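You operate a simulated robot arm through the tools that you are given. There is no shell and no other tool. Be economical: measure what you need, move in short steps, check, and stop when the job is done.

You are at the controls of a simulated two-armed robot. One attempt, no reset.

JOB
Hold the valve, pull out the black plunger and push in the green one from the drawer.
Fine: black plunger in the red reject tray, drawer shut again.

Only the result counts: the job must be done as asked and must still hold three seconds after the hand-in. Knocking over, shifting, dropping, spilling or breaking anything else fails it.

ROBOT AND FRAMES
Two 6-joint arms with two-finger parallel grippers on one trunk, on a base that drives. Base frame: it is fixed to the floor where the robot stands at the start and does not move with it; the origin is under the middle of the robot, x ahead of it, y to its left, z up; the surface under the hand at the start is at about z = 88. Lengths are in cm, angles in rad, forces in N, time in s.
The left shoulder is at the start at [7, 16.6, 138], the right one opposite. With the tool pointing down near the work surface each hand reaches from about 42 to 84 cm from the robot's upright axis, wherever it stands, measured 20 degrees to its own side. Places, roughly: plungers drawer [50, -10, 70]; red reject tray [50, -50, 90]. Payload 3.91 kg a hand.
Tool frame (each hand has its own): the origin (TCP) lies between the finger pads and is the grasp point; the fingertips stand 3 cm ahead of it; z points along the fingers, y is the line along which they close. The gripper opens to 11 cm. The fingers are 2 cm wide and 1 cm thick; the gripper's body (4.8 by 11.2 cm) begins 5.5 cm behind the TCP.
Orientation is told as [roll, pitch, yaw] about the base's x, y, z axes, in that order, counted from this pose: with the fingers straight down and closing along the base's y, the tool's x points along the base's -x, its y along +y and its z along -z.

CONTROLS
- The arms move only by the tool servo_tool. It takes "left_deltas", "right_deltas" or both (then of equal length, played together; a hand with none holds still); each is a list of rows, each a list of 3 entries, a list of its own where there are three numbers: the turn, a rotation vector about the base's x, y, z in rad, then the shift along the base's x, y, z in cm, then the opening, from 0 (shut) to 1 (fully open). In form: [[[ax, ay, az], [x, y, z], grip], ...]. A call has 1 to 8 rows; each row shifts and turns the commanded pose from where the row before left it. A row lasts 0.2 s, in which the tool goes at most 5 cm and 0.15 rad; a call with a longer step from one row to the next is refused whole, and so is a gripper value outside its range. Where a pose cannot be reached the arm comes as near as it can. A force on the tool above 80 N (or 10 N above the force at the start of the call, whichever is more), or a blocked arm, ends the call early, and 0.2 s more pass. Each finger travels about 10.8 cm/s and halts on what it meets, pressing with about 23 N; the grip force reading is that of the motor and also rises with nothing between the fingers. The clock runs only during rows and for 0.2 s after the last one: add rows that do not move to give the fingers time. The reply holds the time, the measured pose of the TCP, the force on the tool along the base axes, the opening and the grip force, in the units named above and with some noise, with the torque about the TCP (base axes, N m) and any sound that the robot's microphone picked up, and new pictures: "pictures" is both (left out), scene, wrist or none (wrist: the cameras of the hands that moved).
- Cameras (640 x 400 px; columns grow to the right, rows downward): "scene" is now at [11.45, -2.5, 157.48]; the picture's right is [-0.35, -0.94, 0.00], its down [-0.80, 0.30, -0.52] and it looks along [0.48, -0.18, -0.86] (base axes); focal length 214 px, centre (320, 200). "left" rides on the left gripper at [7.7, -0.7, -11.5] in its tool frame; the picture's right is [0.09, 1.00, 0.00], its down [-0.80, 0.07, -0.59] and it looks along [-0.59, 0.05, 0.80] (tool axes); focal length 270 px, centre (320, 200). "right" rides on the right gripper at [7.7, 0.7, -11.4] in its tool frame; the picture's right is [-0.09, 1.00, 0.00], its down [-0.80, -0.07, -0.59] and it looks along [-0.59, -0.05, 0.80] (tool axes); focal length 270 px, centre (320, 200). There is no depth. A picture from a camera that has moved, and an enlarged one, comes with that camera's place and axes in the base frame and with its lens.
- lift_body(by): slides the trunk up (or, below 0, down) by that many cm; the arms and the scene camera ride with it, the base frame stays. It gives what a move gives, with no picture.
- steer(legs): drives the robot by 1 to 6 legs, each [ahead, left, turn to the left] in cm, cm and rad, along the robot's own axes; the way and the turn of a leg run together, so that a leg with both is an arc; at most 150 cm and 3.142 rad a leg. The arms and the cameras ride along, it lands a little off, and it stops where it bumps. It gives what a move gives, and a new picture of the scene camera.
- aim_head(pan, tilt): turns the head with the scene camera to pan (to the left, within 1.501 rad either way) and tilt (down, from -0.506 to 1.204), counted from straight ahead of the robot. It gives what a move gives, and a new picture of the scene camera.
- close_up(camera, box): a new picture of the part [left, top, right, bottom] of that camera's present view, enlarged. No time passes.
- finish_job(): hands the job in; it is judged then, once.

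Go step by step. Nothing tells you exact positions but the pictures and the camera data: compare them with the known pose of the tool, close in by small moves and look again before you grip or let go. The budget is 120 turns and 260 pictures, counting those below and the enlarged ones. Unless the task says otherwise, let go and move clear before handing in, and close with one line.

The tools are called as name(argument=value, ...) on one line, values as JSON. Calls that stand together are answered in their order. servo_tool: Moves the arms, as the interface text tells. Its arguments: {"type":"object","properties":{"left_deltas":{"type":"array","items":{"type":"array"}},"right_deltas":{"type":"array","items":{"type":"array"}},"pictures":{"type":"string","enum":["both","scene","wrist","none"]}},"required":[]} The other tools are called the same way: lift_body (by) slides the trunk up or down; steer (legs) drives the base; aim_head (pan, tilt) turns the head that bears the scene camera; close_up (camera, box) takes an enlarged picture of a part of a camera's view; finish_job () hands the job in.

At the start:

```text
clock: 0.0
left_eef_pos: [8.2, 31.14, 49.04]
left_tool_rot: [0.077, -0.099, -0.03]
left_force: [0.3, -0.2, 0.3]
left_ft_torque: [-0.01, 0.01, -0.04]
left_opening: 11.01
left_finger_force: 0.1
right_eef_pos: [48.12, -40.34, 125.18]
right_tool_rot: [0.0, 0.0, -0.001]
right_force: [-0.4, 0.2, 0.0]
right_ft_torque: [-0.03, 0.03, 0.01]
right_opening: 10.99
right_finger_force: 0.0
trunk travel left (down, up): [-87.5, 6.5]
robot x, y, heading: [0.2, 0.11, -0.0]
head pan, tilt: [-0.358, 1.03]
```

scene: 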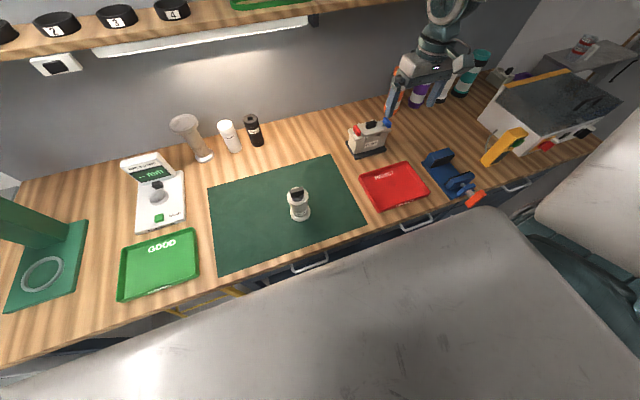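
right: 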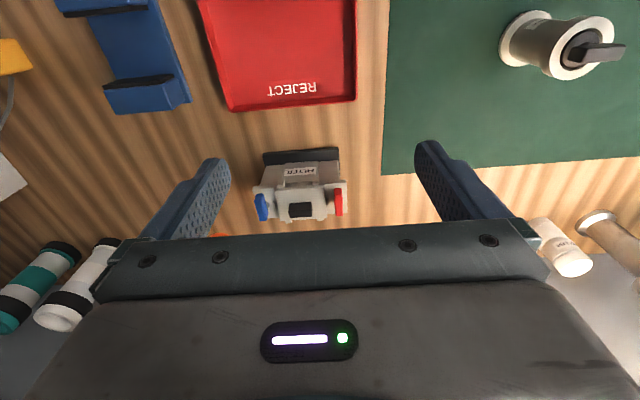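
left: 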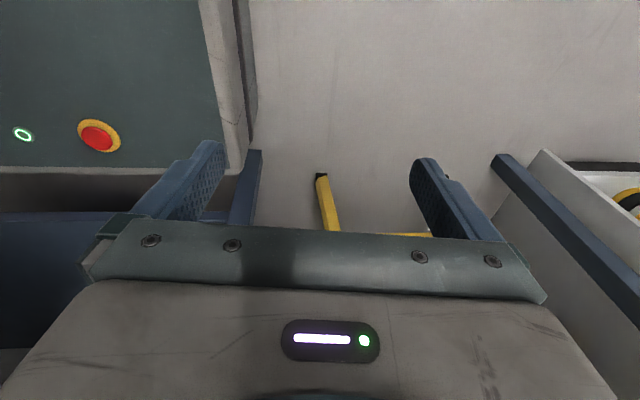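

I see a white valve with a black plunger standing on the green mat, with drawers under the bench edge. I'll take a closer look at the valve, the drawers and the tray first.

close_up(camera="scene", box=[240, 150, 440, 275])

close_up(camera="right", box=[440, 0, 640, 125])

aim_head(pan=-0.2, tilt=1.2)

```text
3.20 times, centred on (340, 212) of scene
camera zoom: at [11.45, -2.5, 157.48], right [-0.35, -0.94, 0.0], down [-0.8, 0.3, -0.52], along [0.48, -0.18, -0.86], focal length 686 px, centre (256, 160)
```

zoom: 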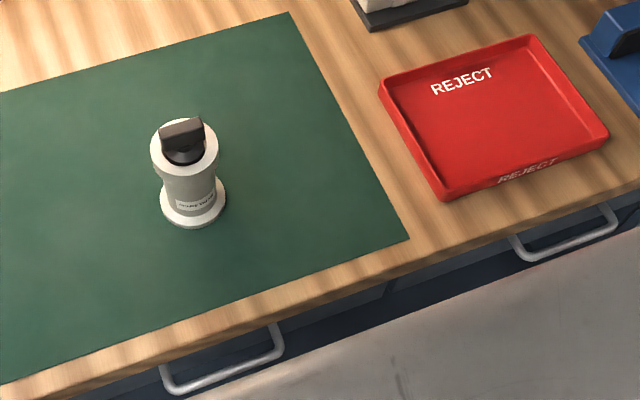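

```text
3.20 times, centred on (540, 62) of right
camera zoom: at [40.29, -39.64, 136.87], right [0.09, 1.0, 0.0], down [0.8, -0.07, 0.59], along [0.59, -0.05, -0.8], focal length 865 px, centre (-384, 640)
```

zoom: 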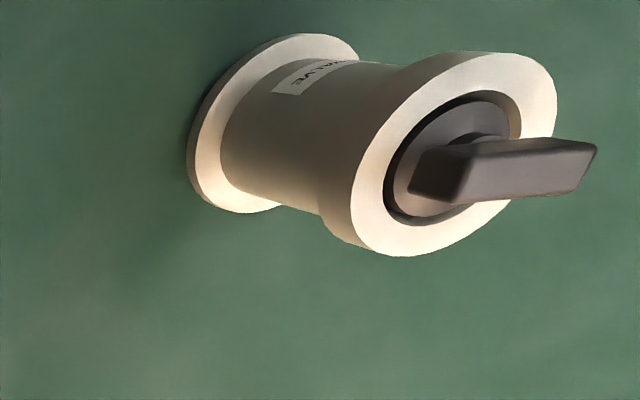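

```text
clock: 0.7
left_eef_pos: [8.18, 31.08, 48.88]
left_tool_rot: [0.076, -0.101, -0.032]
left_force: [-0.2, 0.2, 0.0]
left_ft_torque: [0.0, -0.03, 0.02]
left_opening: 10.98
left_finger_force: 0.1
right_eef_pos: [47.99, -40.33, 125.39]
right_tool_rot: [-0.001, 0.001, 0.0]
right_force: [0.0, -0.4, 0.3]
right_ft_torque: [0.03, 0.0, -0.01]
right_opening: 10.98
right_finger_force: 0.0
trunk travel left (down, up): [-87.5, 6.5]
robot x, y, heading: [0.13, 0.05, 0.002]
head pan, tilt: [-0.201, 1.201]
camera scene: at [10.57, -1.23, 156.42], right [-0.2, -0.98, 0.0], down [-0.91, 0.19, -0.36], along [0.36, -0.07, -0.93], focal length 214 px, centre (320, 200)
```

scene: 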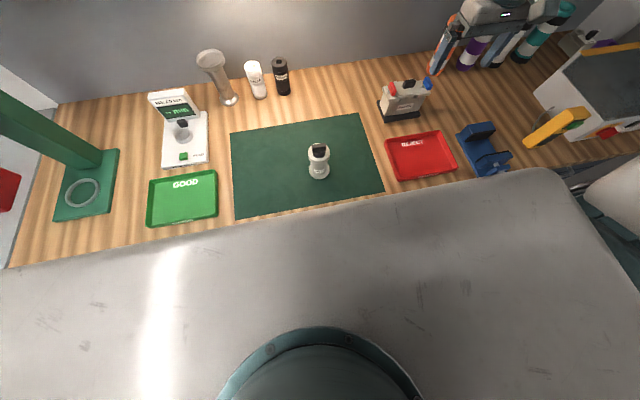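

The valve stands at about [46, -8], roughly 13 cm tall, and the bench edge is near x=33. The drawer handle near y=-7 is the one I want. Before driving back, I'll check what is around the left arm and behind.

aim_head(pan=1.3, tilt=0.9)

aim_head(pan=-1.3, tilt=0.8)

```text
clock: 2.3
left_eef_pos: [8.29, 31.19, 48.95]
left_tool_rot: [0.076, -0.101, -0.032]
left_force: [-0.2, -0.3, 0.2]
left_ft_torque: [-0.03, 0.01, -0.02]
left_opening: 10.98
left_finger_force: 0.1
right_eef_pos: [48.08, -40.31, 125.28]
right_tool_rot: [0.0, 0.001, -0.001]
right_force: [-0.4, 0.2, -0.7]
right_ft_torque: [-0.03, 0.03, 0.01]
right_opening: 10.99
right_finger_force: 0.1
trunk travel left (down, up): [-87.5, 6.5]
robot x, y, heading: [0.25, -0.03, -0.001]
head pan, tilt: [1.3, 0.901]
camera scene: at [7.12, 7.16, 158.4], right [0.96, -0.27, 0.0], down [-0.21, -0.76, -0.62], along [0.17, 0.6, -0.78], focal length 214 px, centre (320, 200)
```

scene: 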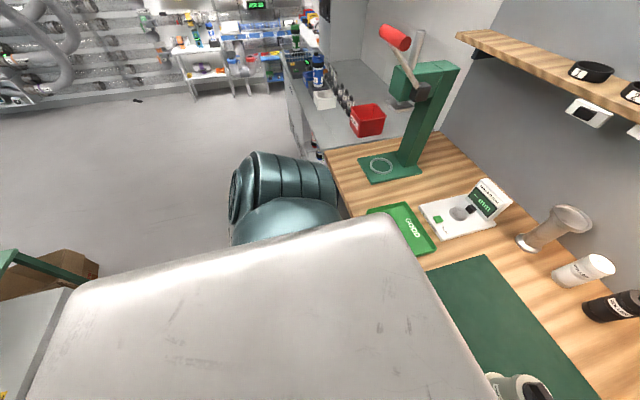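

```text
clock: 4.6
left_eef_pos: [8.11, 31.13, 49.07]
left_tool_rot: [0.075, -0.099, -0.032]
left_force: [0.6, -0.5, -0.9]
left_ft_torque: [0.0, -0.02, -0.01]
left_opening: 11.03
left_finger_force: 0.1
right_eef_pos: [48.08, -40.35, 125.41]
right_tool_rot: [0.0, 0.0, -0.001]
right_force: [-0.1, 0.1, -0.4]
right_ft_torque: [0.01, 0.01, 0.04]
right_opening: 11.01
right_finger_force: 0.1
trunk travel left (down, up): [-87.5, 6.5]
robot x, y, heading: [0.06, -0.28, 0.004]
head pan, tilt: [-1.3, 0.799]
camera scene: at [7.25, -7.89, 159.19], right [-0.96, -0.27, 0.0], down [-0.19, 0.69, -0.7], along [0.19, -0.67, -0.72], focal length 214 px, centre (320, 200)
```

scene: 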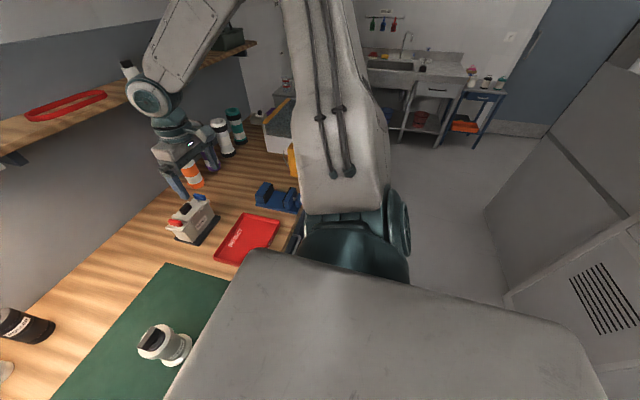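

The grey block is the robot's own trunk top. Something stands behind on the left, so I'll check the space behind before backing up.

aim_head(pan=1.5, tilt=0.5)

aim_head(pan=-1.5, tilt=0.6)

```text
clock: 7.1
left_eef_pos: [8.16, 31.09, 49.07]
left_tool_rot: [0.078, -0.099, -0.031]
left_force: [-0.2, 0.7, -0.2]
left_ft_torque: [-0.04, 0.0, -0.02]
left_opening: 11.0
left_finger_force: 0.1
right_eef_pos: [48.04, -40.18, 125.22]
right_tool_rot: [0.0, -0.001, 0.0]
right_force: [0.0, -0.6, -0.2]
right_ft_torque: [-0.04, 0.03, 0.03]
right_opening: 10.98
right_finger_force: 0.0
trunk travel left (down, up): [-87.5, 6.5]
robot x, y, heading: [-0.06, 0.28, 0.005]
head pan, tilt: [1.499, 0.499]
camera scene: at [5.75, 8.96, 161.79], right [1.0, -0.07, 0.0], down [-0.03, -0.48, -0.88], along [0.06, 0.88, -0.48], focal length 214 px, centre (320, 200)
```

scene: 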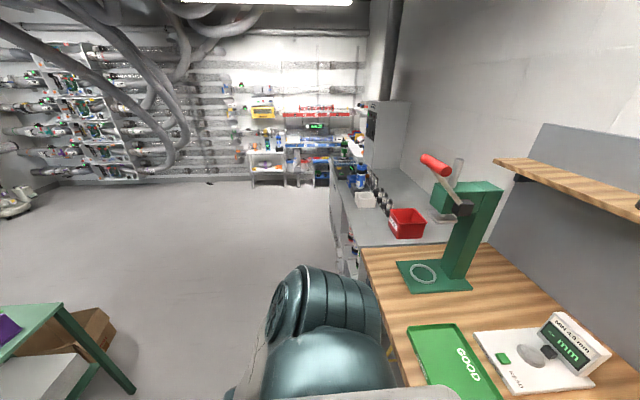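

```text
clock: 9.7
left_eef_pos: [8.2, 31.0, 49.02]
left_tool_rot: [0.076, -0.099, -0.03]
left_force: [-0.3, -0.1, 0.0]
left_ft_torque: [-0.02, -0.01, 0.02]
left_opening: 10.99
left_finger_force: 0.1
right_eef_pos: [47.96, -40.26, 125.34]
right_tool_rot: [0.0, 0.001, 0.001]
right_force: [-0.1, 0.5, -0.6]
right_ft_torque: [0.03, -0.02, 0.02]
right_opening: 11.01
right_finger_force: 0.2
trunk travel left (down, up): [-87.5, 6.5]
robot x, y, heading: [-0.38, 0.26, -0.001]
head pan, tilt: [-1.499, 0.6]
camera scene: at [5.73, -8.93, 160.88], right [-1.0, -0.07, 0.0], down [-0.04, 0.56, -0.83], along [0.06, -0.82, -0.56], focal length 214 px, centre (320, 200)
```

scene: 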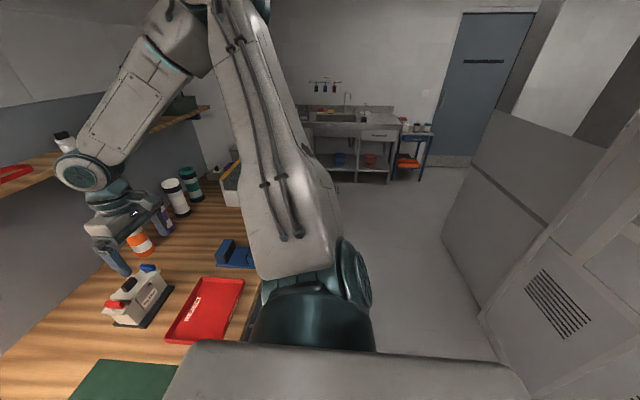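

There is about a metre free behind, so I'll back up 28 cm to make room for opening the drawer, then look down at the drawer front.

steer(legs=[[-28, 0, 0]])

aim_head(pan=0, tilt=0.9)

```text
clock: 11.7
left_eef_pos: [-19.57, 31.15, 49.01]
left_tool_rot: [0.078, -0.096, -0.035]
left_force: [0.7, -0.1, -0.8]
left_ft_torque: [0.0, 0.01, 0.0]
left_opening: 11.0
left_finger_force: 0.0
right_eef_pos: [20.23, -40.48, 125.23]
right_tool_rot: [-0.001, 0.002, -0.003]
right_force: [0.1, -0.2, -0.8]
right_ft_torque: [-0.03, -0.01, -0.03]
right_opening: 10.99
right_finger_force: 0.0
trunk travel left (down, up): [-87.5, 6.5]
robot x, y, heading: [-27.98, -0.22, 0.001]
head pan, tilt: [-1.499, 0.6]
camera scene: at [-21.97, -8.93, 160.86], right [-1.0, -0.07, 0.0], down [-0.04, 0.56, -0.82], along [0.06, -0.82, -0.57], focal length 214 px, centre (320, 200)
```

scene: 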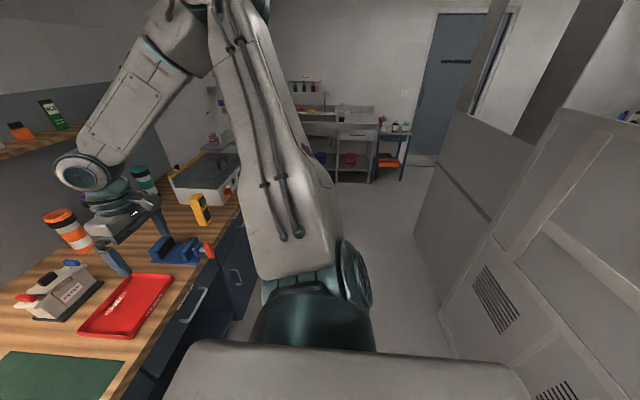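

```text
clock: 13.3
left_eef_pos: [-19.69, 31.07, 49.03]
left_tool_rot: [0.075, -0.1, -0.034]
left_force: [-0.6, 0.4, -0.9]
left_ft_torque: [-0.02, -0.03, -0.01]
left_opening: 10.98
left_finger_force: 0.2
right_eef_pos: [20.0, -40.34, 125.36]
right_tool_rot: [0.0, 0.0, -0.001]
right_force: [0.0, 1.5, 0.5]
right_ft_torque: [-0.03, 0.0, 0.02]
right_opening: 11.03
right_finger_force: 0.1
trunk travel left (down, up): [-87.5, 6.5]
robot x, y, heading: [-27.78, -0.15, 0.006]
head pan, tilt: [0.0, 0.901]
camera scene: at [-15.32, -0.12, 158.4], right [0.0, -1.0, 0.0], down [-0.78, 0.0, -0.62], along [0.62, 0.0, -0.78], focal length 214 px, centre (320, 200)
```

scene: 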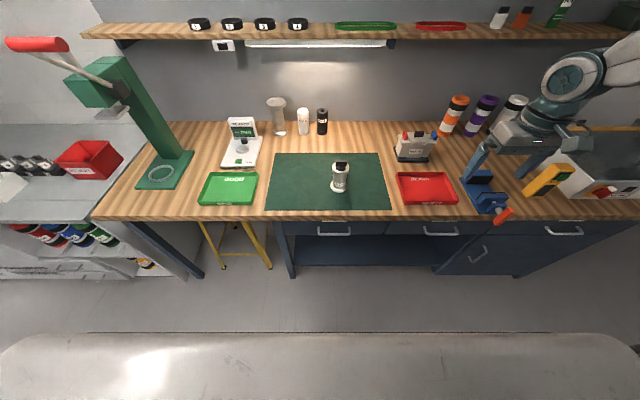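

close_up(camera="scene", box=[260, 140, 480, 278])

close_up(camera="scene", box=[280, 205, 400, 280])

```text
2.90 times, centred on (370, 209) of scene
camera zoom: at [-15.32, -0.12, 158.4], right [0.0, -1.0, 0.0], down [-0.78, 0.0, -0.62], along [0.62, 0.0, -0.78], focal length 622 px, centre (175, 174)
```

zoom: 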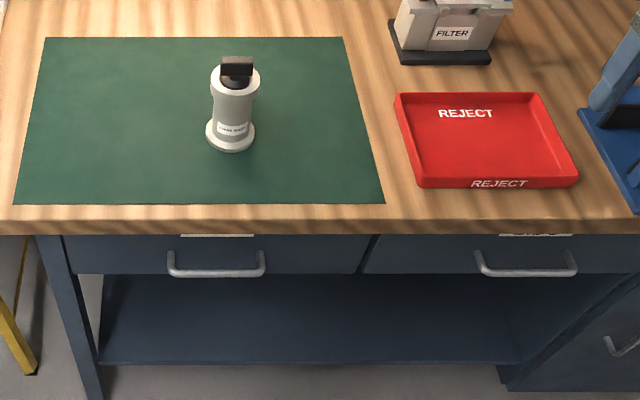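

```text
5.33 times, centred on (340, 242) of scene
camera zoom: at [-15.32, -0.12, 158.4], right [0.0, -1.0, 0.0], down [-0.78, 0.0, -0.62], along [0.62, 0.0, -0.78], focal length 1144 px, centre (213, -27)
```

zoom: 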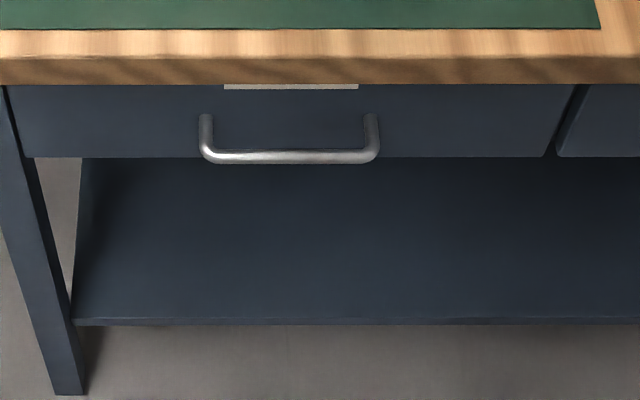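

The drawer handle bar should be near [30, -6, 77.6], horizontal along y. I'll raise the left hand out of the way, then lower the trunk so the right hand can take the handle.

servo_tool(left_deltas=[[[0, 0, 0], [3, 0.5, 3.8], 1], [[0, 0, 0], [3, 0.5, 3.8], 1], [[0, 0, 0], [3, 0.5, 3.8], 1], [[0, 0, 0], [3, 0.5, 3.8], 1], [[0, 0, 0], [3, 0.5, 3.8], 1], [[0, 0, 0], [3, 0.5, 3.8], 1], [[0, 0, 0], [3, 0.5, 3.8], 1], [[0, 0, 0], [3, 0.5, 3.8], 1]], pictures="scene")

servo_tool(left_deltas=[[[0, 0, 0], [1, 0.5, 4.5], 1], [[0, 0, 0], [1, 0.5, 4.5], 1], [[0, 0, 0], [1, 0.5, 4.5], 1], [[0, 0, 0], [1, 0.5, 4.5], 1], [[0, 0, 0], [1, 0.5, 4.5], 1], [[0, 0, 0], [1, 0.5, 4.5], 1], [[0, 0, 0], [1, 0.5, 4.5], 1], [[0, 0, 0], [1, 0.5, 4.5], 1]], pictures="scene")

```text
clock: 15.1
left_eef_pos: [4.63, 34.79, 79.5]
left_tool_rot: [0.077, -0.098, -0.033]
left_force: [-0.1, 0.6, 0.6]
left_ft_torque: [0.0, 0.03, -0.03]
left_opening: 11.02
left_finger_force: 0.0
right_eef_pos: [20.24, -40.21, 125.28]
right_tool_rot: [-0.001, 0.002, -0.002]
right_force: [0.4, -0.4, 0.6]
right_ft_torque: [0.0, 0.01, 0.05]
right_opening: 11.0
right_finger_force: 0.1
trunk travel left (down, up): [-87.5, 6.5]
robot x, y, heading: [-28.02, -0.36, -0.002]
head pan, tilt: [0.0, 0.901]
camera scene: at [-15.16, -0.08, 158.38], right [0.0, -1.0, 0.0], down [-0.78, 0.0, -0.62], along [0.62, 0.0, -0.78], focal length 214 px, centre (320, 200)
```

scene: 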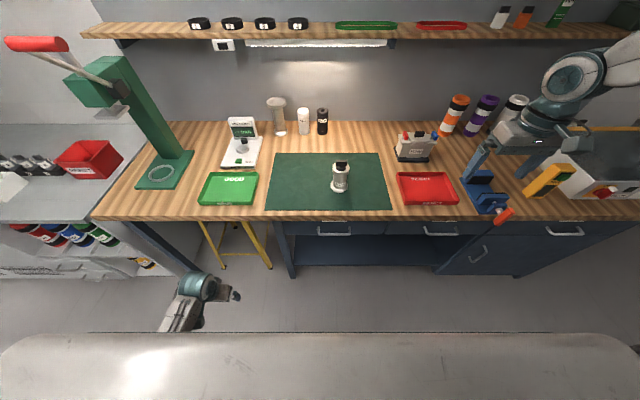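

```text
clock: 16.9
left_eef_pos: [11.31, 40.4, 115.09]
left_tool_rot: [0.075, -0.1, -0.034]
left_force: [-0.6, 0.2, 0.0]
left_ft_torque: [-0.01, 0.0, 0.01]
left_opening: 11.0
left_finger_force: 0.0
left hand out of reach, approached as far as the arm can: row 7, 8
right_eef_pos: [20.02, -40.32, 125.3]
right_tool_rot: [0.0, 0.0, -0.001]
right_force: [0.4, 0.7, -0.2]
right_ft_torque: [-0.01, -0.02, -0.06]
right_opening: 10.97
right_finger_force: 0.1
trunk travel left (down, up): [-87.5, 6.5]
robot x, y, heading: [-27.86, -0.13, 0.001]
head pan, tilt: [0.0, 0.901]
camera scene: at [-15.3, -0.08, 158.39], right [0.0, -1.0, 0.0], down [-0.78, 0.0, -0.62], along [0.62, 0.0, -0.78], focal length 214 px, centre (320, 200)
```

scene: 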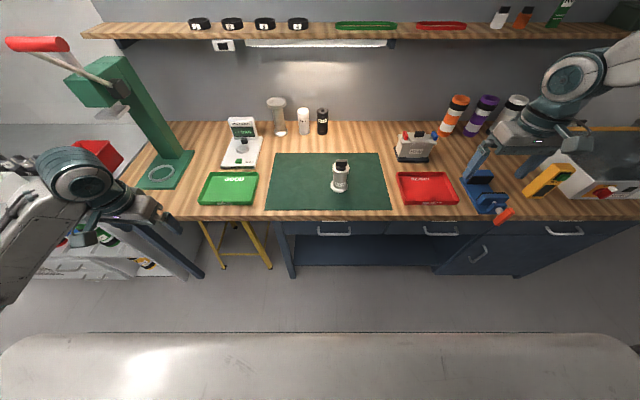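

The left hand is now up at [11, 40, 115], clear in front of the bench. I'll lower the trunk 25 cm and start turning the right hand to point forward with its fingers closing vertically.

lift_body(by=-25)

```text
clock: 19.4
left_eef_pos: [11.33, 40.48, 90.16]
left_tool_rot: [0.075, -0.102, -0.032]
left_force: [0.5, 0.6, -0.2]
left_ft_torque: [-0.01, 0.0, -0.02]
left_opening: 11.0
left_finger_force: 0.1
right_eef_pos: [20.02, -40.37, 100.29]
right_tool_rot: [-0.002, 0.0, -0.002]
right_force: [0.7, 0.5, 0.6]
right_ft_torque: [0.0, -0.05, -0.01]
right_opening: 10.99
right_finger_force: 0.0
trunk travel left (down, up): [-62.5, 31.5]
robot x, y, heading: [-28.07, -0.05, -0.002]
head pan, tilt: [0.0, 0.901]
```

Now I'll rotate the right hand in two stages while moving toward a point in front of the handle.

servo_tool(right_deltas=[[[0.0806, -0.0806, -0.0806], [-0.3, 2, -1], 1], [[0.0806, -0.0806, -0.0806], [-0.3, 2, -1], 1], [[0.0806, -0.0806, -0.0806], [-0.3, 2, -1], 1], [[0.0806, -0.0806, -0.0806], [-0.3, 2, -1], 1], [[0.0806, -0.0806, -0.0806], [-0.3, 2, -1], 1], [[0.0806, -0.0806, -0.0806], [-0.3, 2, -1], 1], [[0.0806, -0.0806, -0.0806], [-0.3, 2, -1], 1], [[0.0806, -0.0806, -0.0806], [-0.3, 2, -1], 1]], pictures="both")

```text
clock: 21.2
left_eef_pos: [11.26, 40.23, 90.22]
left_tool_rot: [0.077, -0.104, -0.033]
left_force: [-0.3, -0.2, 0.3]
left_ft_torque: [0.03, 0.01, 0.02]
left_opening: 10.96
left_finger_force: 0.0
right_eef_pos: [17.15, -28.9, 93.51]
right_tool_rot: [0.703, -0.35, -0.742]
right_force: [-0.7, 0.4, -0.2]
right_ft_torque: [0.02, 0.0, 0.03]
right_opening: 10.99
right_finger_force: 0.1
right hand out of reach, approached as far as the arm can: row 5, 6, 7, 8
trunk travel left (down, up): [-62.5, 31.5]
robot x, y, heading: [-28.12, 0.18, -0.004]
head pan, tilt: [0.0, 0.901]
camera scene: at [-15.43, -0.38, 133.42], right [0.0, -1.0, 0.0], down [-0.78, 0.0, -0.62], along [0.62, 0.0, -0.78], focal length 214 px, centre (320, 200)
camera right: at [4.81, -27.02, 99.59], right [0.41, 0.65, 0.64], down [0.16, -0.74, 0.66], along [0.9, -0.17, -0.41], focal length 270 px, centre (320, 200)
```

scene: 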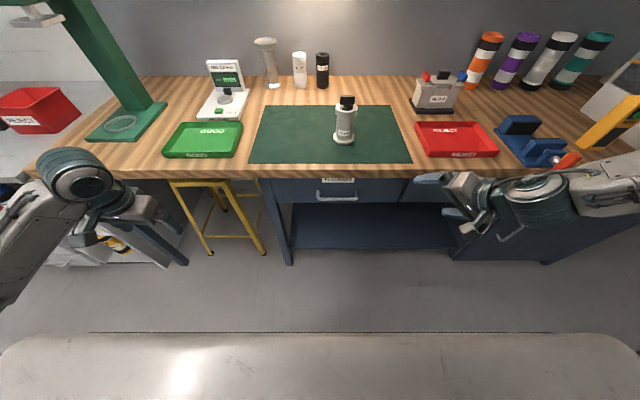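
right: 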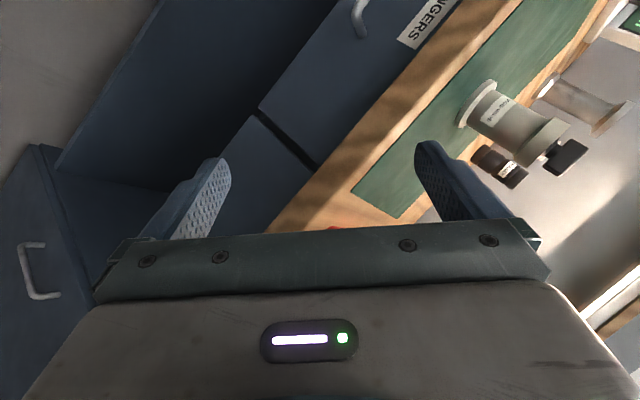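

The arm is too folded for a forward-pointing tool from here. I'll back up another 20 cm, then finish the turn.

steer(legs=[[-20, 0, 0]])

servo_tool(right_deltas=[[[0, 0, 0], [2, 0, 0], 1], [[0.0, 0, 0], [2, 2, -1], 1], [[0, 0, 0], [2, 2, -1], 1]], pictures="none")

```text
clock: 22.8
left_eef_pos: [-8.75, 40.57, 90.09]
left_tool_rot: [0.076, -0.102, -0.032]
left_force: [0.1, 0.1, -0.3]
left_ft_torque: [-0.02, -0.03, 0.0]
left_opening: 11.03
left_finger_force: 0.1
right_eef_pos: [-2.77, -28.62, 93.61]
right_tool_rot: [0.699, -0.352, -0.737]
right_force: [0.2, 0.1, 0.1]
right_ft_torque: [0.01, 0.01, 0.01]
right_opening: 10.98
right_finger_force: 0.0
trunk travel left (down, up): [-62.5, 31.5]
robot x, y, heading: [-48.19, -0.01, 0.004]
head pan, tilt: [0.0, 0.901]
camera scene: at [-35.33, -0.08, 133.4], right [0.0, -1.0, 0.0], down [-0.78, 0.0, -0.62], along [0.62, 0.0, -0.78], focal length 214 px, centre (320, 200)
```

scene: 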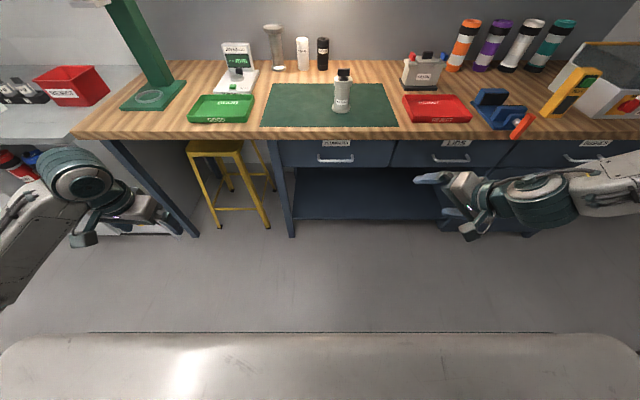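

```text
clock: 23.6
left_eef_pos: [-8.65, 40.39, 90.1]
left_tool_rot: [0.075, -0.101, -0.034]
left_force: [0.8, -0.2, 0.1]
left_ft_torque: [0.01, 0.01, 0.01]
left_opening: 11.0
left_finger_force: 0.1
right_eef_pos: [-0.05, -30.18, 93.53]
right_tool_rot: [0.697, -0.351, -0.738]
right_force: [0.1, 0.0, 0.6]
right_ft_torque: [-0.01, 0.0, 0.0]
right_opening: 11.0
right_finger_force: 0.0
right hand out of reach, approached as far as the arm can: row 1, 2, 3
trunk travel left (down, up): [-62.5, 31.5]
robot x, y, heading: [-48.2, 0.38, 0.001]
head pan, tilt: [0.0, 0.901]
```

servo_tool(right_deltas=[[[0, 0, 0], [4, 0, 0], 1], [[0.0, 0, 0], [4, 0, 0], 1], [[0, 0, 0], [4, 0, 0], 1], [[0, 0, 0], [4, 0, 0], 1], [[0, 0, 0], [0, 0, 0], 1]], pictures="none")

```text
clock: 24.8
left_eef_pos: [-8.72, 40.5, 90.08]
left_tool_rot: [0.075, -0.101, -0.031]
left_force: [-0.2, -0.7, -0.2]
left_ft_torque: [-0.01, -0.01, 0.0]
left_opening: 11.0
left_finger_force: 0.0
right_eef_pos: [10.05, -36.63, 97.52]
right_tool_rot: [0.698, -0.353, -0.737]
right_force: [-0.4, 0.7, -0.5]
right_ft_torque: [0.01, -0.05, 0.0]
right_opening: 11.0
right_finger_force: 0.0
right hand out of reach, approached as far as the arm can: row 1, 2, 3, 4
trunk travel left (down, up): [-62.5, 31.5]
robot x, y, heading: [-48.08, -0.04, -0.003]
head pan, tilt: [0.0, 0.901]
```

This wrist orientation hits a limit, so I'll undo it and try the mirrored turn with the camera on the right side.

servo_tool(right_deltas=[[[-0.0806, 0.0806, 0.0806], [0, 0, 0], 1], [[-0.0806, 0.0806, 0.0806], [0, 0, 0], 1], [[-0.0806, 0.0806, 0.0806], [0, 0, 0], 1], [[-0.0806, 0.0806, 0.0806], [0, 0, 0], 1], [[-0.0806, 0.0806, 0.0806], [0, 0, 0], 1], [[-0.0806, 0.0806, 0.0806], [0, 0, 0], 1], [[-0.0806, 0.0806, 0.0806], [0, 0, 0], 1], [[-0.0806, 0.0806, 0.0806], [0, 0, 0], 1]], pictures="none")

servo_tool(right_deltas=[[[-0.0806, -0.0806, 0.0806], [0, 0, 0], 1], [[-0.0806, -0.0806, 0.0806], [0, 0, 0], 1], [[-0.0806, -0.0806, 0.0806], [0, 0, 0], 1], [[-0.0806, -0.0806, 0.0806], [0, 0, 0], 1], [[-0.0806, -0.0806, 0.0806], [0, 0, 0], 1], [[-0.0806, -0.0806, 0.0806], [0, 0, 0], 1], [[-0.0806, -0.0806, 0.0806], [0, 0, 0], 1], [[-0.0806, -0.0806, 0.0806], [0, 0, 0], 1]], pictures="scene")

```text
clock: 26.6
left_eef_pos: [-8.62, 40.47, 90.1]
left_tool_rot: [0.075, -0.102, -0.032]
left_force: [-0.3, -0.1, 0.1]
left_ft_torque: [-0.03, 0.0, 0.01]
left_opening: 11.0
left_finger_force: 0.2
right_eef_pos: [7.57, -41.33, 96.89]
right_tool_rot: [0.031, -0.145, -0.101]
right_force: [0.4, 0.1, -0.7]
right_ft_torque: [0.0, 0.01, 0.03]
right_opening: 11.0
right_finger_force: 0.1
right hand out of reach, approached as far as the arm can: row 1, 2, 3, 6, 7, 8
trunk travel left (down, up): [-62.5, 31.5]
robot x, y, heading: [-47.72, -0.2, 0.0]
head pan, tilt: [0.0, 0.901]
```

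```text
clock: 28.4
left_eef_pos: [-8.76, 40.38, 90.19]
left_tool_rot: [0.076, -0.101, -0.032]
left_force: [-0.1, -0.4, 0.2]
left_ft_torque: [0.01, -0.04, 0.03]
left_opening: 11.0
left_finger_force: 0.0
right_eef_pos: [7.63, -41.43, 97.06]
right_tool_rot: [-0.847, -0.515, 0.896]
right_force: [0.2, -0.1, 0.2]
right_ft_torque: [0.04, 0.02, 0.03]
right_opening: 11.02
right_finger_force: 0.1
trunk travel left (down, up): [-62.5, 31.5]
robot x, y, heading: [-47.87, -0.02, 0.001]
head pan, tilt: [0.0, 0.901]
camera scene: at [-35.33, -0.2, 133.4], right [0.0, -1.0, 0.0], down [-0.78, 0.0, -0.62], along [0.62, 0.0, -0.78], focal length 214 px, centre (320, 200)
```

scene: 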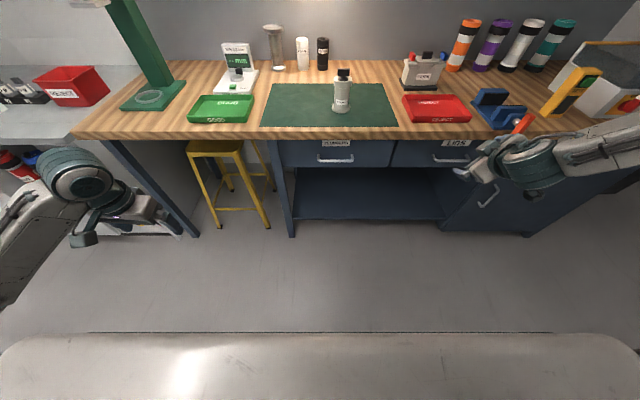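

That orientation works. I'll finish the turn while approaching the handle.

servo_tool(right_deltas=[[[-0.1005, -0.0727, 0.0638], [0.5, 3.6, -2.0], 1], [[-0.1005, -0.0727, 0.0638], [0.5, 3.6, -2.0], 1], [[-0.1005, -0.0727, 0.0638], [0.5, 3.6, -2.0], 1], [[-0.1005, -0.0727, 0.0638], [0.5, 3.6, -2.0], 1], [[-0.1005, -0.0727, 0.0638], [0.5, 3.6, -2.0], 1], [[-0.1005, -0.0727, 0.0638], [0.5, 3.6, -2.0], 1], [[-0.1005, -0.0727, 0.0638], [0.5, 3.6, -2.0], 1], [[0, 0, 0], [0, 0, 0], 1]], pictures="both")

```text
clock: 30.2
left_eef_pos: [-8.68, 40.45, 90.06]
left_tool_rot: [0.075, -0.099, -0.031]
left_force: [-0.6, -0.2, 0.0]
left_ft_torque: [-0.01, -0.03, -0.01]
left_opening: 11.01
left_finger_force: 0.0
right_eef_pos: [4.69, -34.38, 91.26]
right_tool_rot: [-1.569, 0.003, 1.572]
right_force: [-0.2, -0.1, 0.5]
right_ft_torque: [-0.02, 0.01, -0.02]
right_opening: 11.01
right_finger_force: 0.1
right hand out of reach, approached as far as the arm can: row 1, 2, 3, 4, 5, 6, 7
trunk travel left (down, up): [-62.5, 31.5]
robot x, y, heading: [-47.88, 0.07, -0.0]
head pan, tilt: [0.0, 0.901]
camera scene: at [-35.3, -0.12, 133.4], right [0.0, -1.0, 0.0], down [-0.78, 0.0, -0.62], along [0.62, 0.0, -0.78], focal length 214 px, centre (320, 200)
camera right: at [-6.82, -42.12, 90.74], right [0.0, 0.09, -1.0], down [-0.59, 0.8, 0.07], along [0.8, 0.59, 0.05], focal length 270 px, centre (320, 200)
```

scene: 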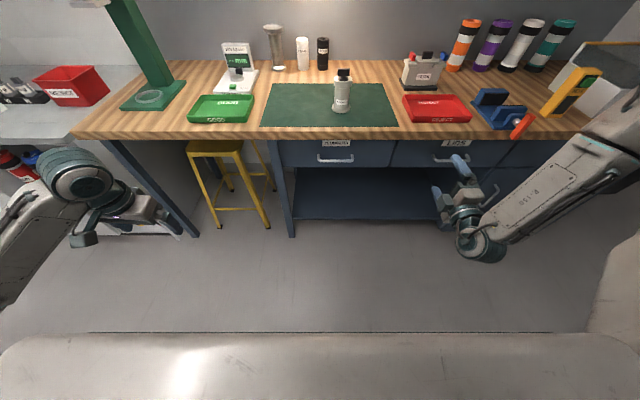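
right: 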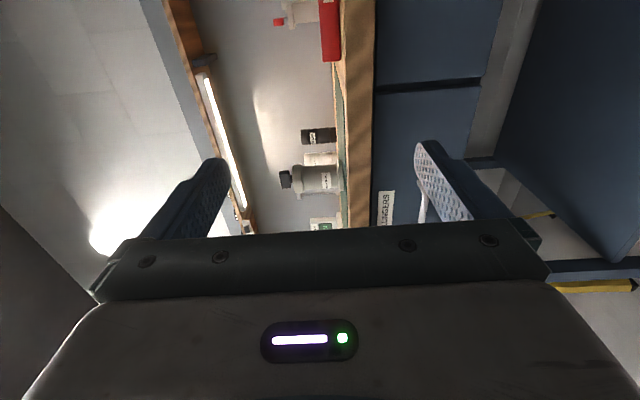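

The orientation is exact now and only the reach lags. I'll move forward first, then sideways toward the handle.

servo_tool(right_deltas=[[[0, 0, 0], [4, 1, 0], 1], [[0, 0, 0], [4, 2, 0], 1], [[0, 0, 0], [4, 2, 0], 1], [[0, 0, 0], [2, 4, -2], 1], [[0, 0, 0], [0, 4, -2], 1], [[0, 0, 0], [0, 4, -2], 1], [[0, 0, 0], [0, 0, 0], 1]], pictures="both")

```text
clock: 31.8
left_eef_pos: [-8.76, 40.51, 90.09]
left_tool_rot: [0.075, -0.101, -0.032]
left_force: [-0.8, 0.2, -0.8]
left_ft_torque: [0.01, 0.02, 0.01]
left_opening: 11.01
left_finger_force: 0.0
right_eef_pos: [9.68, -36.3, 91.88]
right_tool_rot: [-1.569, -0.001, 1.57]
right_force: [0.6, 0.5, 1.2]
right_ft_torque: [-0.03, -0.04, -0.01]
right_opening: 11.01
right_finger_force: 0.0
right hand out of reach, approached as far as the arm can: row 1, 2, 3, 4, 5, 6
trunk travel left (down, up): [-62.5, 31.5]
robot x, y, heading: [-47.94, 0.39, 0.001]
head pan, tilt: [0.0, 0.901]
camera scene: at [-35.32, -0.08, 133.4], right [0.0, -1.0, 0.0], down [-0.78, 0.0, -0.62], along [0.62, 0.0, -0.78], focal length 214 px, centre (320, 200)
camera right: at [-1.84, -44.13, 91.28], right [0.0, 0.09, -1.0], down [-0.59, 0.8, 0.07], along [0.8, 0.59, 0.05], focal length 270 px, centre (320, 200)
```

scene: 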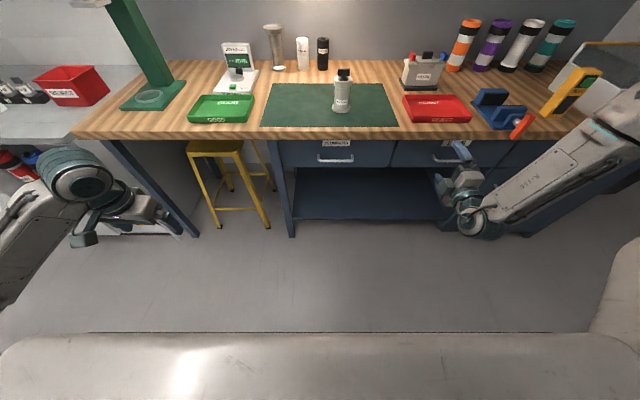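
right: 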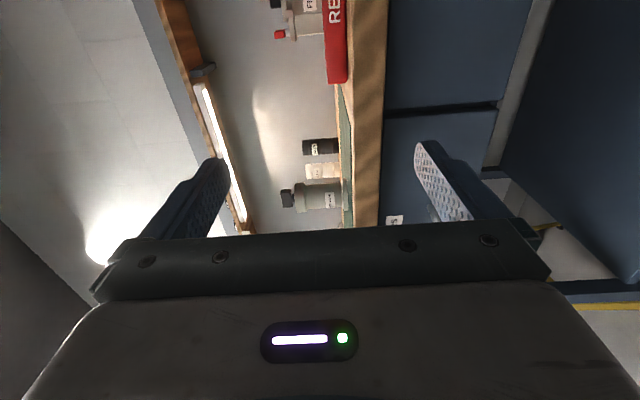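

servo_tool(right_deltas=[[[0, 0, 0], [4, 0, 0], 1], [[0, 0, 0], [4, 0, 0], 1], [[0, 0, 0], [4, 0, 0], 1], [[0, 0, 0], [0, 0, 0], 1]], pictures="none")

servo_tool(right_deltas=[[[0, 0, 0], [0, 3, 0], 1], [[0, 0, 0], [0, 3, 0], 1], [[0, 0, 0], [0, 3, 0], 1], [[0, 0, 0], [0, 0, 0], 1]], pictures="none")

```text
clock: 32.8
left_eef_pos: [-8.76, 40.61, 90.07]
left_tool_rot: [0.074, -0.099, -0.032]
left_force: [0.4, 0.9, -0.3]
left_ft_torque: [-0.02, -0.02, -0.02]
left_opening: 11.0
left_finger_force: 0.0
right_eef_pos: [18.81, -41.1, 93.62]
right_tool_rot: [-1.571, 0.0, 1.571]
right_force: [-0.2, -0.4, -0.8]
right_ft_torque: [-0.02, 0.01, 0.0]
right_opening: 10.99
right_finger_force: 0.1
right hand out of reach, approached as far as the arm can: row 1, 2, 3
trunk travel left (down, up): [-62.5, 31.5]
robot x, y, heading: [-48.16, -0.11, 0.003]
head pan, tilt: [0.0, 0.901]
```

```text
clock: 33.8
left_eef_pos: [-8.72, 40.45, 90.01]
left_tool_rot: [0.074, -0.102, -0.032]
left_force: [-0.7, 0.3, 1.6]
left_ft_torque: [0.0, -0.02, -0.02]
left_opening: 11.01
left_finger_force: 0.1
right_eef_pos: [15.15, -38.19, 95.31]
right_tool_rot: [-1.571, 0.001, 1.57]
right_force: [-0.2, -0.1, 0.4]
right_ft_torque: [0.0, 0.02, -0.01]
right_opening: 11.01
right_finger_force: 0.1
right hand out of reach, approached as far as the arm can: row 1, 2, 3
trunk travel left (down, up): [-62.5, 31.5]
robot x, y, heading: [-48.08, 0.2, -0.004]
head pan, tilt: [0.0, 0.901]
```

The right arm seems limited going inward with the tool pointing straight ahead. I'll test whether pointing the fingers somewhat to the left lets it go further in.

servo_tool(right_deltas=[[[0, 0, 0.14], [0, 1, 0], 1], [[0, 0, 0.14], [0, 2, 0], 1], [[0, 0, 0.14], [0, 3, 0], 1], [[0, 0, 0.14], [0, 3, 0], 1], [[0, 0, 0.04], [0, 3, 0], 1], [[0, 0, 0], [0, 3, 0], 1], [[0, 0, 0], [0, 3, 0], 1], [[0, 0, 0], [0, 0, 0], 1]], pictures="scene")

```text
clock: 35.6
left_eef_pos: [-8.8, 40.53, 90.13]
left_tool_rot: [0.076, -0.103, -0.03]
left_force: [-0.5, 0.4, 0.1]
left_ft_torque: [0.01, -0.02, 0.01]
left_opening: 11.0
left_finger_force: 0.0
right_eef_pos: [11.22, -26.67, 97.22]
right_tool_rot: [-1.571, 0.0, 2.168]
right_force: [0.2, -0.4, 0.3]
right_ft_torque: [-0.01, 0.03, 0.01]
right_opening: 10.97
right_finger_force: 0.1
right hand out of reach, approached as far as the arm can: row 4, 5, 6, 7
trunk travel left (down, up): [-62.5, 31.5]
robot x, y, heading: [-48.07, 0.12, 0.0]
head pan, tilt: [0.0, 0.901]
camera scene: at [-35.3, -0.08, 133.4], right [0.0, -1.0, 0.0], down [-0.78, 0.0, -0.62], along [0.62, 0.0, -0.78], focal length 214 px, centre (320, 200)
```

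scene: 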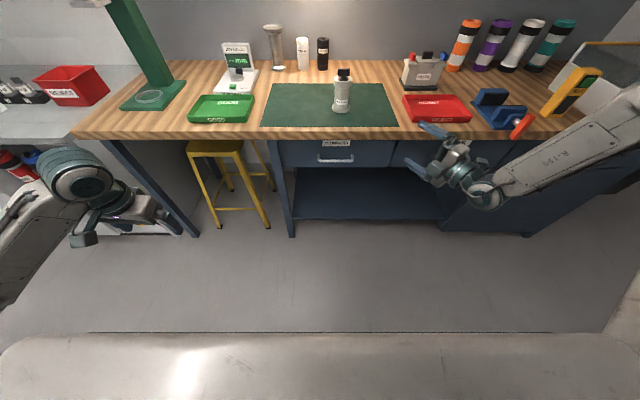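

The limit looks like one on the wrist's azimuth. I'll test how far in the left hand can go with its tool pointing down, since both hands must meet at the valve.

servo_tool(left_deltas=[[[0, 0, 0], [4, 0, 0], 1], [[0, 0, 0], [4, 0, 0], 1], [[0, 0, 0], [0, -5, 0], 1], [[0, 0, 0], [0, -5, 0], 1], [[0, 0, 0], [0, -5, 0], 1], [[0, 0, 0], [0, -5, 0], 1], [[0, 0, 0], [0, -5, 0], 1], [[0, 0, 0], [0, 0, 0], 1]], pictures="scene")

```text
clock: 37.4
left_eef_pos: [-14.14, 36.11, 85.55]
left_tool_rot: [0.073, -0.104, -0.031]
left_force: [-0.2, 0.1, -0.6]
left_ft_torque: [-0.02, 0.03, -0.02]
left_opening: 11.03
left_finger_force: 0.1
left hand out of reach, approached as far as the arm can: row 1, 2, 3, 4, 5, 6, 7
right_eef_pos: [11.23, -26.75, 97.0]
right_tool_rot: [-1.571, 0.0, 2.17]
right_force: [0.0, 0.0, 0.6]
right_ft_torque: [0.01, 0.0, 0.0]
right_opening: 10.98
right_finger_force: 0.1
trunk travel left (down, up): [-62.5, 31.5]
robot x, y, heading: [-47.83, 0.05, -0.001]
head pan, tilt: [0.0, 0.901]
camera scene: at [-35.3, -0.07, 133.4], right [0.0, -1.0, 0.0], down [-0.78, 0.0, -0.62], along [0.62, 0.0, -0.78], focal length 214 px, centre (320, 200)
```

scene: 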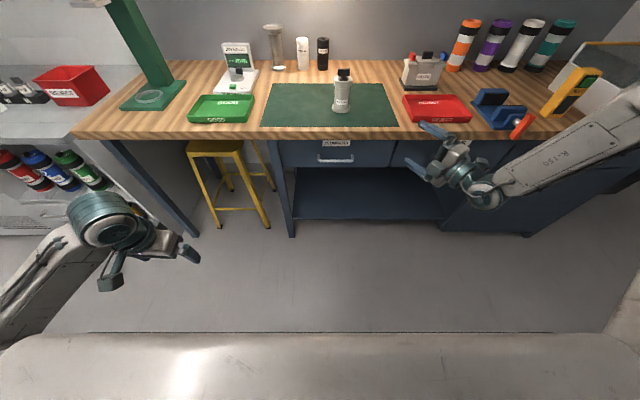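

Commands accumulate past the limit, so I'll bring the right hand's command back while returning its tool to pointing down, then test the reach from that posture.

servo_tool(right_deltas=[[[0, 0, -0.149], [-1.2, -4, 1], 1], [[0, 0, -0.149], [-1.2, -4, 1], 1], [[0, 0, -0.149], [-1.2, -4, 1], 1], [[0, 0, -0.149], [-1.2, -4, 1], 1], [[0.0806, 0.0806, -0.0806], [-1.2, -4, 1], 1], [[0.0806, 0.0806, -0.0806], [-1.2, -4, 1], 1], [[0.0806, 0.0806, -0.0806], [-1.2, -4, 1], 1], [[0.0806, 0.0806, -0.0806], [-1.2, -4, 1], 1]], pictures="none")

servo_tool(right_deltas=[[[0.0806, 0.0806, -0.0806], [-1.2, -4, 1], 1], [[0.0806, 0.0806, -0.0806], [-1.2, -4, 1], 1], [[0.0806, 0.0806, -0.0806], [-1.2, -4, 1], 1], [[0.0806, 0.0806, -0.0806], [-1.2, -4, 1], 1], [[0.0806, 0.0806, -0.0806], [-1.2, -4, 1], 1], [[0.0806, 0.0806, -0.0806], [-1.2, -4, 1], 1], [[0.0806, 0.0806, -0.0806], [-1.2, -4, 1], 1], [[0.0806, 0.0806, -0.0806], [-1.2, -4, 1], 1]], pictures="none")

servo_tool(right_deltas=[[[0.0806, 0.0806, -0.0806], [0, -3, 0], 1], [[0.0806, 0.0806, -0.0806], [0, -3, 0], 1], [[0.0806, 0.0806, -0.0806], [0, -3, 0], 1], [[0, 0, 0], [0, 0, 0], 1]], pictures="scene")

```text
clock: 39.2
left_eef_pos: [-14.44, 36.08, 85.8]
left_tool_rot: [0.075, -0.106, -0.032]
left_force: [0.5, -0.7, 0.7]
left_ft_torque: [0.01, -0.03, 0.0]
left_opening: 11.04
left_finger_force: 0.2
right_eef_pos: [5.46, -43.41, 105.58]
right_tool_rot: [-1.196, -0.265, 1.196]
right_force: [-0.3, 0.0, 0.2]
right_ft_torque: [-0.02, 0.0, 0.06]
right_opening: 11.02
right_finger_force: 0.1
right hand out of reach, approached as far as the arm can: row 5, 7
trunk travel left (down, up): [-62.5, 31.5]
robot x, y, heading: [-47.83, 0.33, 0.001]
head pan, tilt: [0.0, 0.901]
```

```text
clock: 41.0
left_eef_pos: [-14.19, 35.99, 85.74]
left_tool_rot: [0.074, -0.102, -0.03]
left_force: [-0.4, -0.5, 0.6]
left_ft_torque: [0.01, -0.01, 0.01]
left_opening: 11.01
left_finger_force: 0.0
right_eef_pos: [0.23, -65.22, 112.25]
right_tool_rot: [-0.27, -0.21, 0.273]
right_force: [-0.3, -0.6, -0.5]
right_ft_torque: [0.01, 0.0, 0.01]
right_opening: 11.02
right_finger_force: 0.1
right hand out of reach, approached as far as the arm can: row 2, 4, 5, 6
trunk travel left (down, up): [-62.5, 31.5]
robot x, y, heading: [-48.3, 0.06, -0.005]
head pan, tilt: [0.0, 0.901]
```

```text
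clock: 42.0
left_eef_pos: [-14.32, 36.1, 85.68]
left_tool_rot: [0.074, -0.102, -0.032]
left_force: [-1.2, 0.7, 1.1]
left_ft_torque: [-0.02, 0.02, -0.02]
left_opening: 11.01
left_finger_force: 0.1
right_eef_pos: [0.17, -74.1, 112.6]
right_tool_rot: [0.002, -0.002, 0.001]
right_force: [0.2, 0.6, -0.4]
right_ft_torque: [0.0, -0.01, 0.03]
right_opening: 10.99
right_finger_force: 0.0
trunk travel left (down, up): [-62.5, 31.5]
robot x, y, heading: [-47.72, 0.0, -0.001]
head pan, tilt: [0.0, 0.901]
camera scene: at [-35.42, -0.08, 133.41], right [0.0, -1.0, 0.0], down [-0.78, 0.0, -0.62], along [0.62, 0.0, -0.78], focal length 214 px, centre (320, 200)
```

scene: 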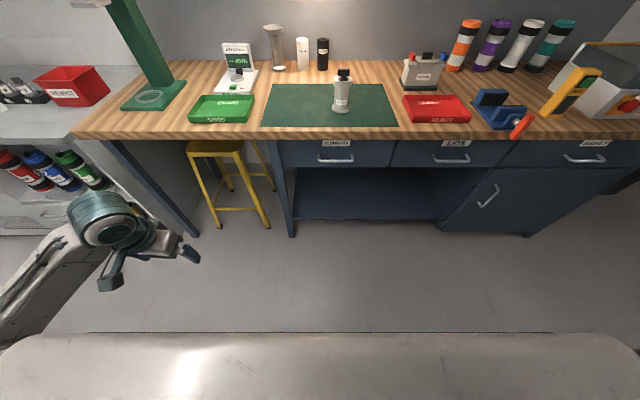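

The right hand is tool-down again. Now I'll sweep it inward to find its limit in this posture.

servo_tool(right_deltas=[[[0, 0, 0], [2, 4.5, 0], 1], [[0, 0, 0], [2, 4.5, 0], 1], [[0, 0, 0], [2, 4.5, 0], 1], [[0, 0, 0], [2, 4.5, 0], 1], [[0, 0, 0], [2, 4.5, 0], 1], [[0, 0, 0], [2, 4.5, 0], 1], [[0, 0, 0], [2, 4.5, 0], 1], [[0, 0, 0], [2, 4.5, 0], 1]], pictures="none")

servo_tool(right_deltas=[[[0, 0, 0], [0, 5, 0], 1], [[0, 0, 0], [0, 5, 0], 1], [[0, 0, 0], [0, 5, 0], 1], [[0, 0, 0], [0, 5, 0], 1], [[0, 0, 0], [0, 5, 0], 1], [[0, 0, 0], [0, 0, 0], 1]], pictures="scene")

```text
clock: 43.8
left_eef_pos: [-14.15, 36.19, 85.58]
left_tool_rot: [0.072, -0.104, -0.031]
left_force: [-0.5, 0.1, 0.0]
left_ft_torque: [-0.02, 0.0, 0.0]
left_opening: 10.99
left_finger_force: 0.0
right_eef_pos: [7.86, -46.33, 109.71]
right_tool_rot: [0.0, -0.002, 0.0]
right_force: [0.5, 0.0, 0.0]
right_ft_torque: [-0.01, 0.02, 0.0]
right_opening: 11.01
right_finger_force: 0.0
right hand out of reach, approached as far as the arm can: row 6, 7, 8
trunk travel left (down, up): [-62.5, 31.5]
robot x, y, heading: [-48.15, 0.05, 0.003]
head pan, tilt: [0.0, 0.901]
```

```text
clock: 45.2
left_eef_pos: [-14.15, 36.27, 85.6]
left_tool_rot: [0.074, -0.103, -0.032]
left_force: [-0.3, -0.5, 0.5]
left_ft_torque: [0.02, -0.01, -0.04]
left_opening: 11.0
left_finger_force: 0.1
right_eef_pos: [-2.89, -37.48, 105.99]
right_tool_rot: [0.002, -0.002, -0.001]
right_force: [0.2, -1.6, -0.1]
right_ft_torque: [0.04, 0.0, 0.05]
right_opening: 10.95
right_finger_force: 0.1
right hand out of reach, approached as far as the arm can: row 1, 2, 3, 4, 5
trunk travel left (down, up): [-62.5, 31.5]
robot x, y, heading: [-48.16, 0.41, 0.001]
head pan, tilt: [0.0, 0.901]
camera scene: at [-35.28, -0.11, 133.39], right [0.0, -1.0, 0.0], down [-0.78, 0.0, -0.62], along [0.62, 0.0, -0.78], focal length 214 px, centre (320, 200)
```

scene: 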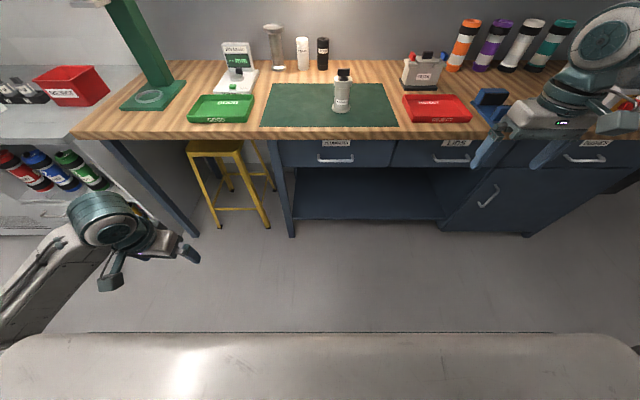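

The inward limit might come from the last wrist joint. I'll test it by yawing both tools in opposite directions while they are pressed against the limit.

servo_tool(right_deltas=[[[0, 0, 0.14], [0, 0, 0], 1], [[0, 0, 0.14], [0, 0, 0], 1], [[0, 0, 0.14], [0, 0, 0], 1], [[0, 0, 0.14], [0, 0, 0], 1], [[0, 0, 0], [0, 0, 0], 1]], left_deltas=[[[0, 0, 0.14], [0, 0, 0], 1], [[0, 0, 0.14], [0, 0, 0], 1], [[0, 0, 0.14], [0, 0, 0], 1], [[0, 0, 0.14], [0, 0, 0], 1], [[0, 0, 0], [0, 0, 0], 1]], pictures="none")

lift_body(by=10)

servo_tool(right_deltas=[[[0, 0, 0], [0, 0, 0], 1], [[0, 0, 0], [0, 0, 0], 1]], left_deltas=[[[0, 0, 0], [0, 0, 0], 1], [[0, 0, 0], [0, 0, 0], 1]], pictures="none")

```text
clock: 46.4
left_eef_pos: [-15.1, 37.76, 85.71]
left_tool_rot: [0.071, -0.102, 0.531]
left_force: [-0.2, -0.2, 0.0]
left_ft_torque: [-0.03, -0.03, 0.01]
left_opening: 11.0
left_finger_force: 0.1
left hand out of reach, approached as far as the arm can: row 1, 2, 3, 4
right_eef_pos: [-3.01, -37.54, 106.19]
right_tool_rot: [0.001, -0.001, 0.561]
right_force: [0.6, -0.3, 0.1]
right_ft_torque: [0.03, 0.01, 0.03]
right_opening: 11.02
right_finger_force: 0.0
trunk travel left (down, up): [-62.5, 31.5]
robot x, y, heading: [-48.08, -0.34, -0.004]
head pan, tilt: [0.0, 0.901]
```

```text
clock: 47.8
left_eef_pos: [-14.82, 37.79, 95.66]
left_tool_rot: [0.072, -0.102, 0.53]
left_force: [-0.5, -0.2, -0.1]
left_ft_torque: [0.01, 0.0, 0.03]
left_opening: 10.99
left_finger_force: 0.2
right_eef_pos: [-2.98, -37.58, 116.07]
right_tool_rot: [0.0, -0.001, 0.561]
right_force: [-0.6, -0.1, -0.1]
right_ft_torque: [-0.02, -0.02, -0.02]
right_opening: 11.03
right_finger_force: 0.0
trunk travel left (down, up): [-72.5, 21.5]
robot x, y, heading: [-47.73, 0.21, -0.0]
head pan, tilt: [0.0, 0.901]
```

```text
clock: 48.4
left_eef_pos: [-14.96, 37.69, 95.65]
left_tool_rot: [0.071, -0.101, 0.528]
left_force: [0.3, 1.2, 0.5]
left_ft_torque: [0.0, 0.0, -0.01]
left_opening: 11.01
left_finger_force: 0.1
right_eef_pos: [-2.99, -37.6, 116.07]
right_tool_rot: [0.0, -0.002, 0.561]
right_force: [1.2, 0.1, -0.4]
right_ft_torque: [0.0, -0.02, 0.04]
right_opening: 10.97
right_finger_force: 0.0
trunk travel left (down, up): [-72.5, 21.5]
robot x, y, heading: [-48.11, -0.15, -0.0]
head pan, tilt: [0.0, 0.901]
```

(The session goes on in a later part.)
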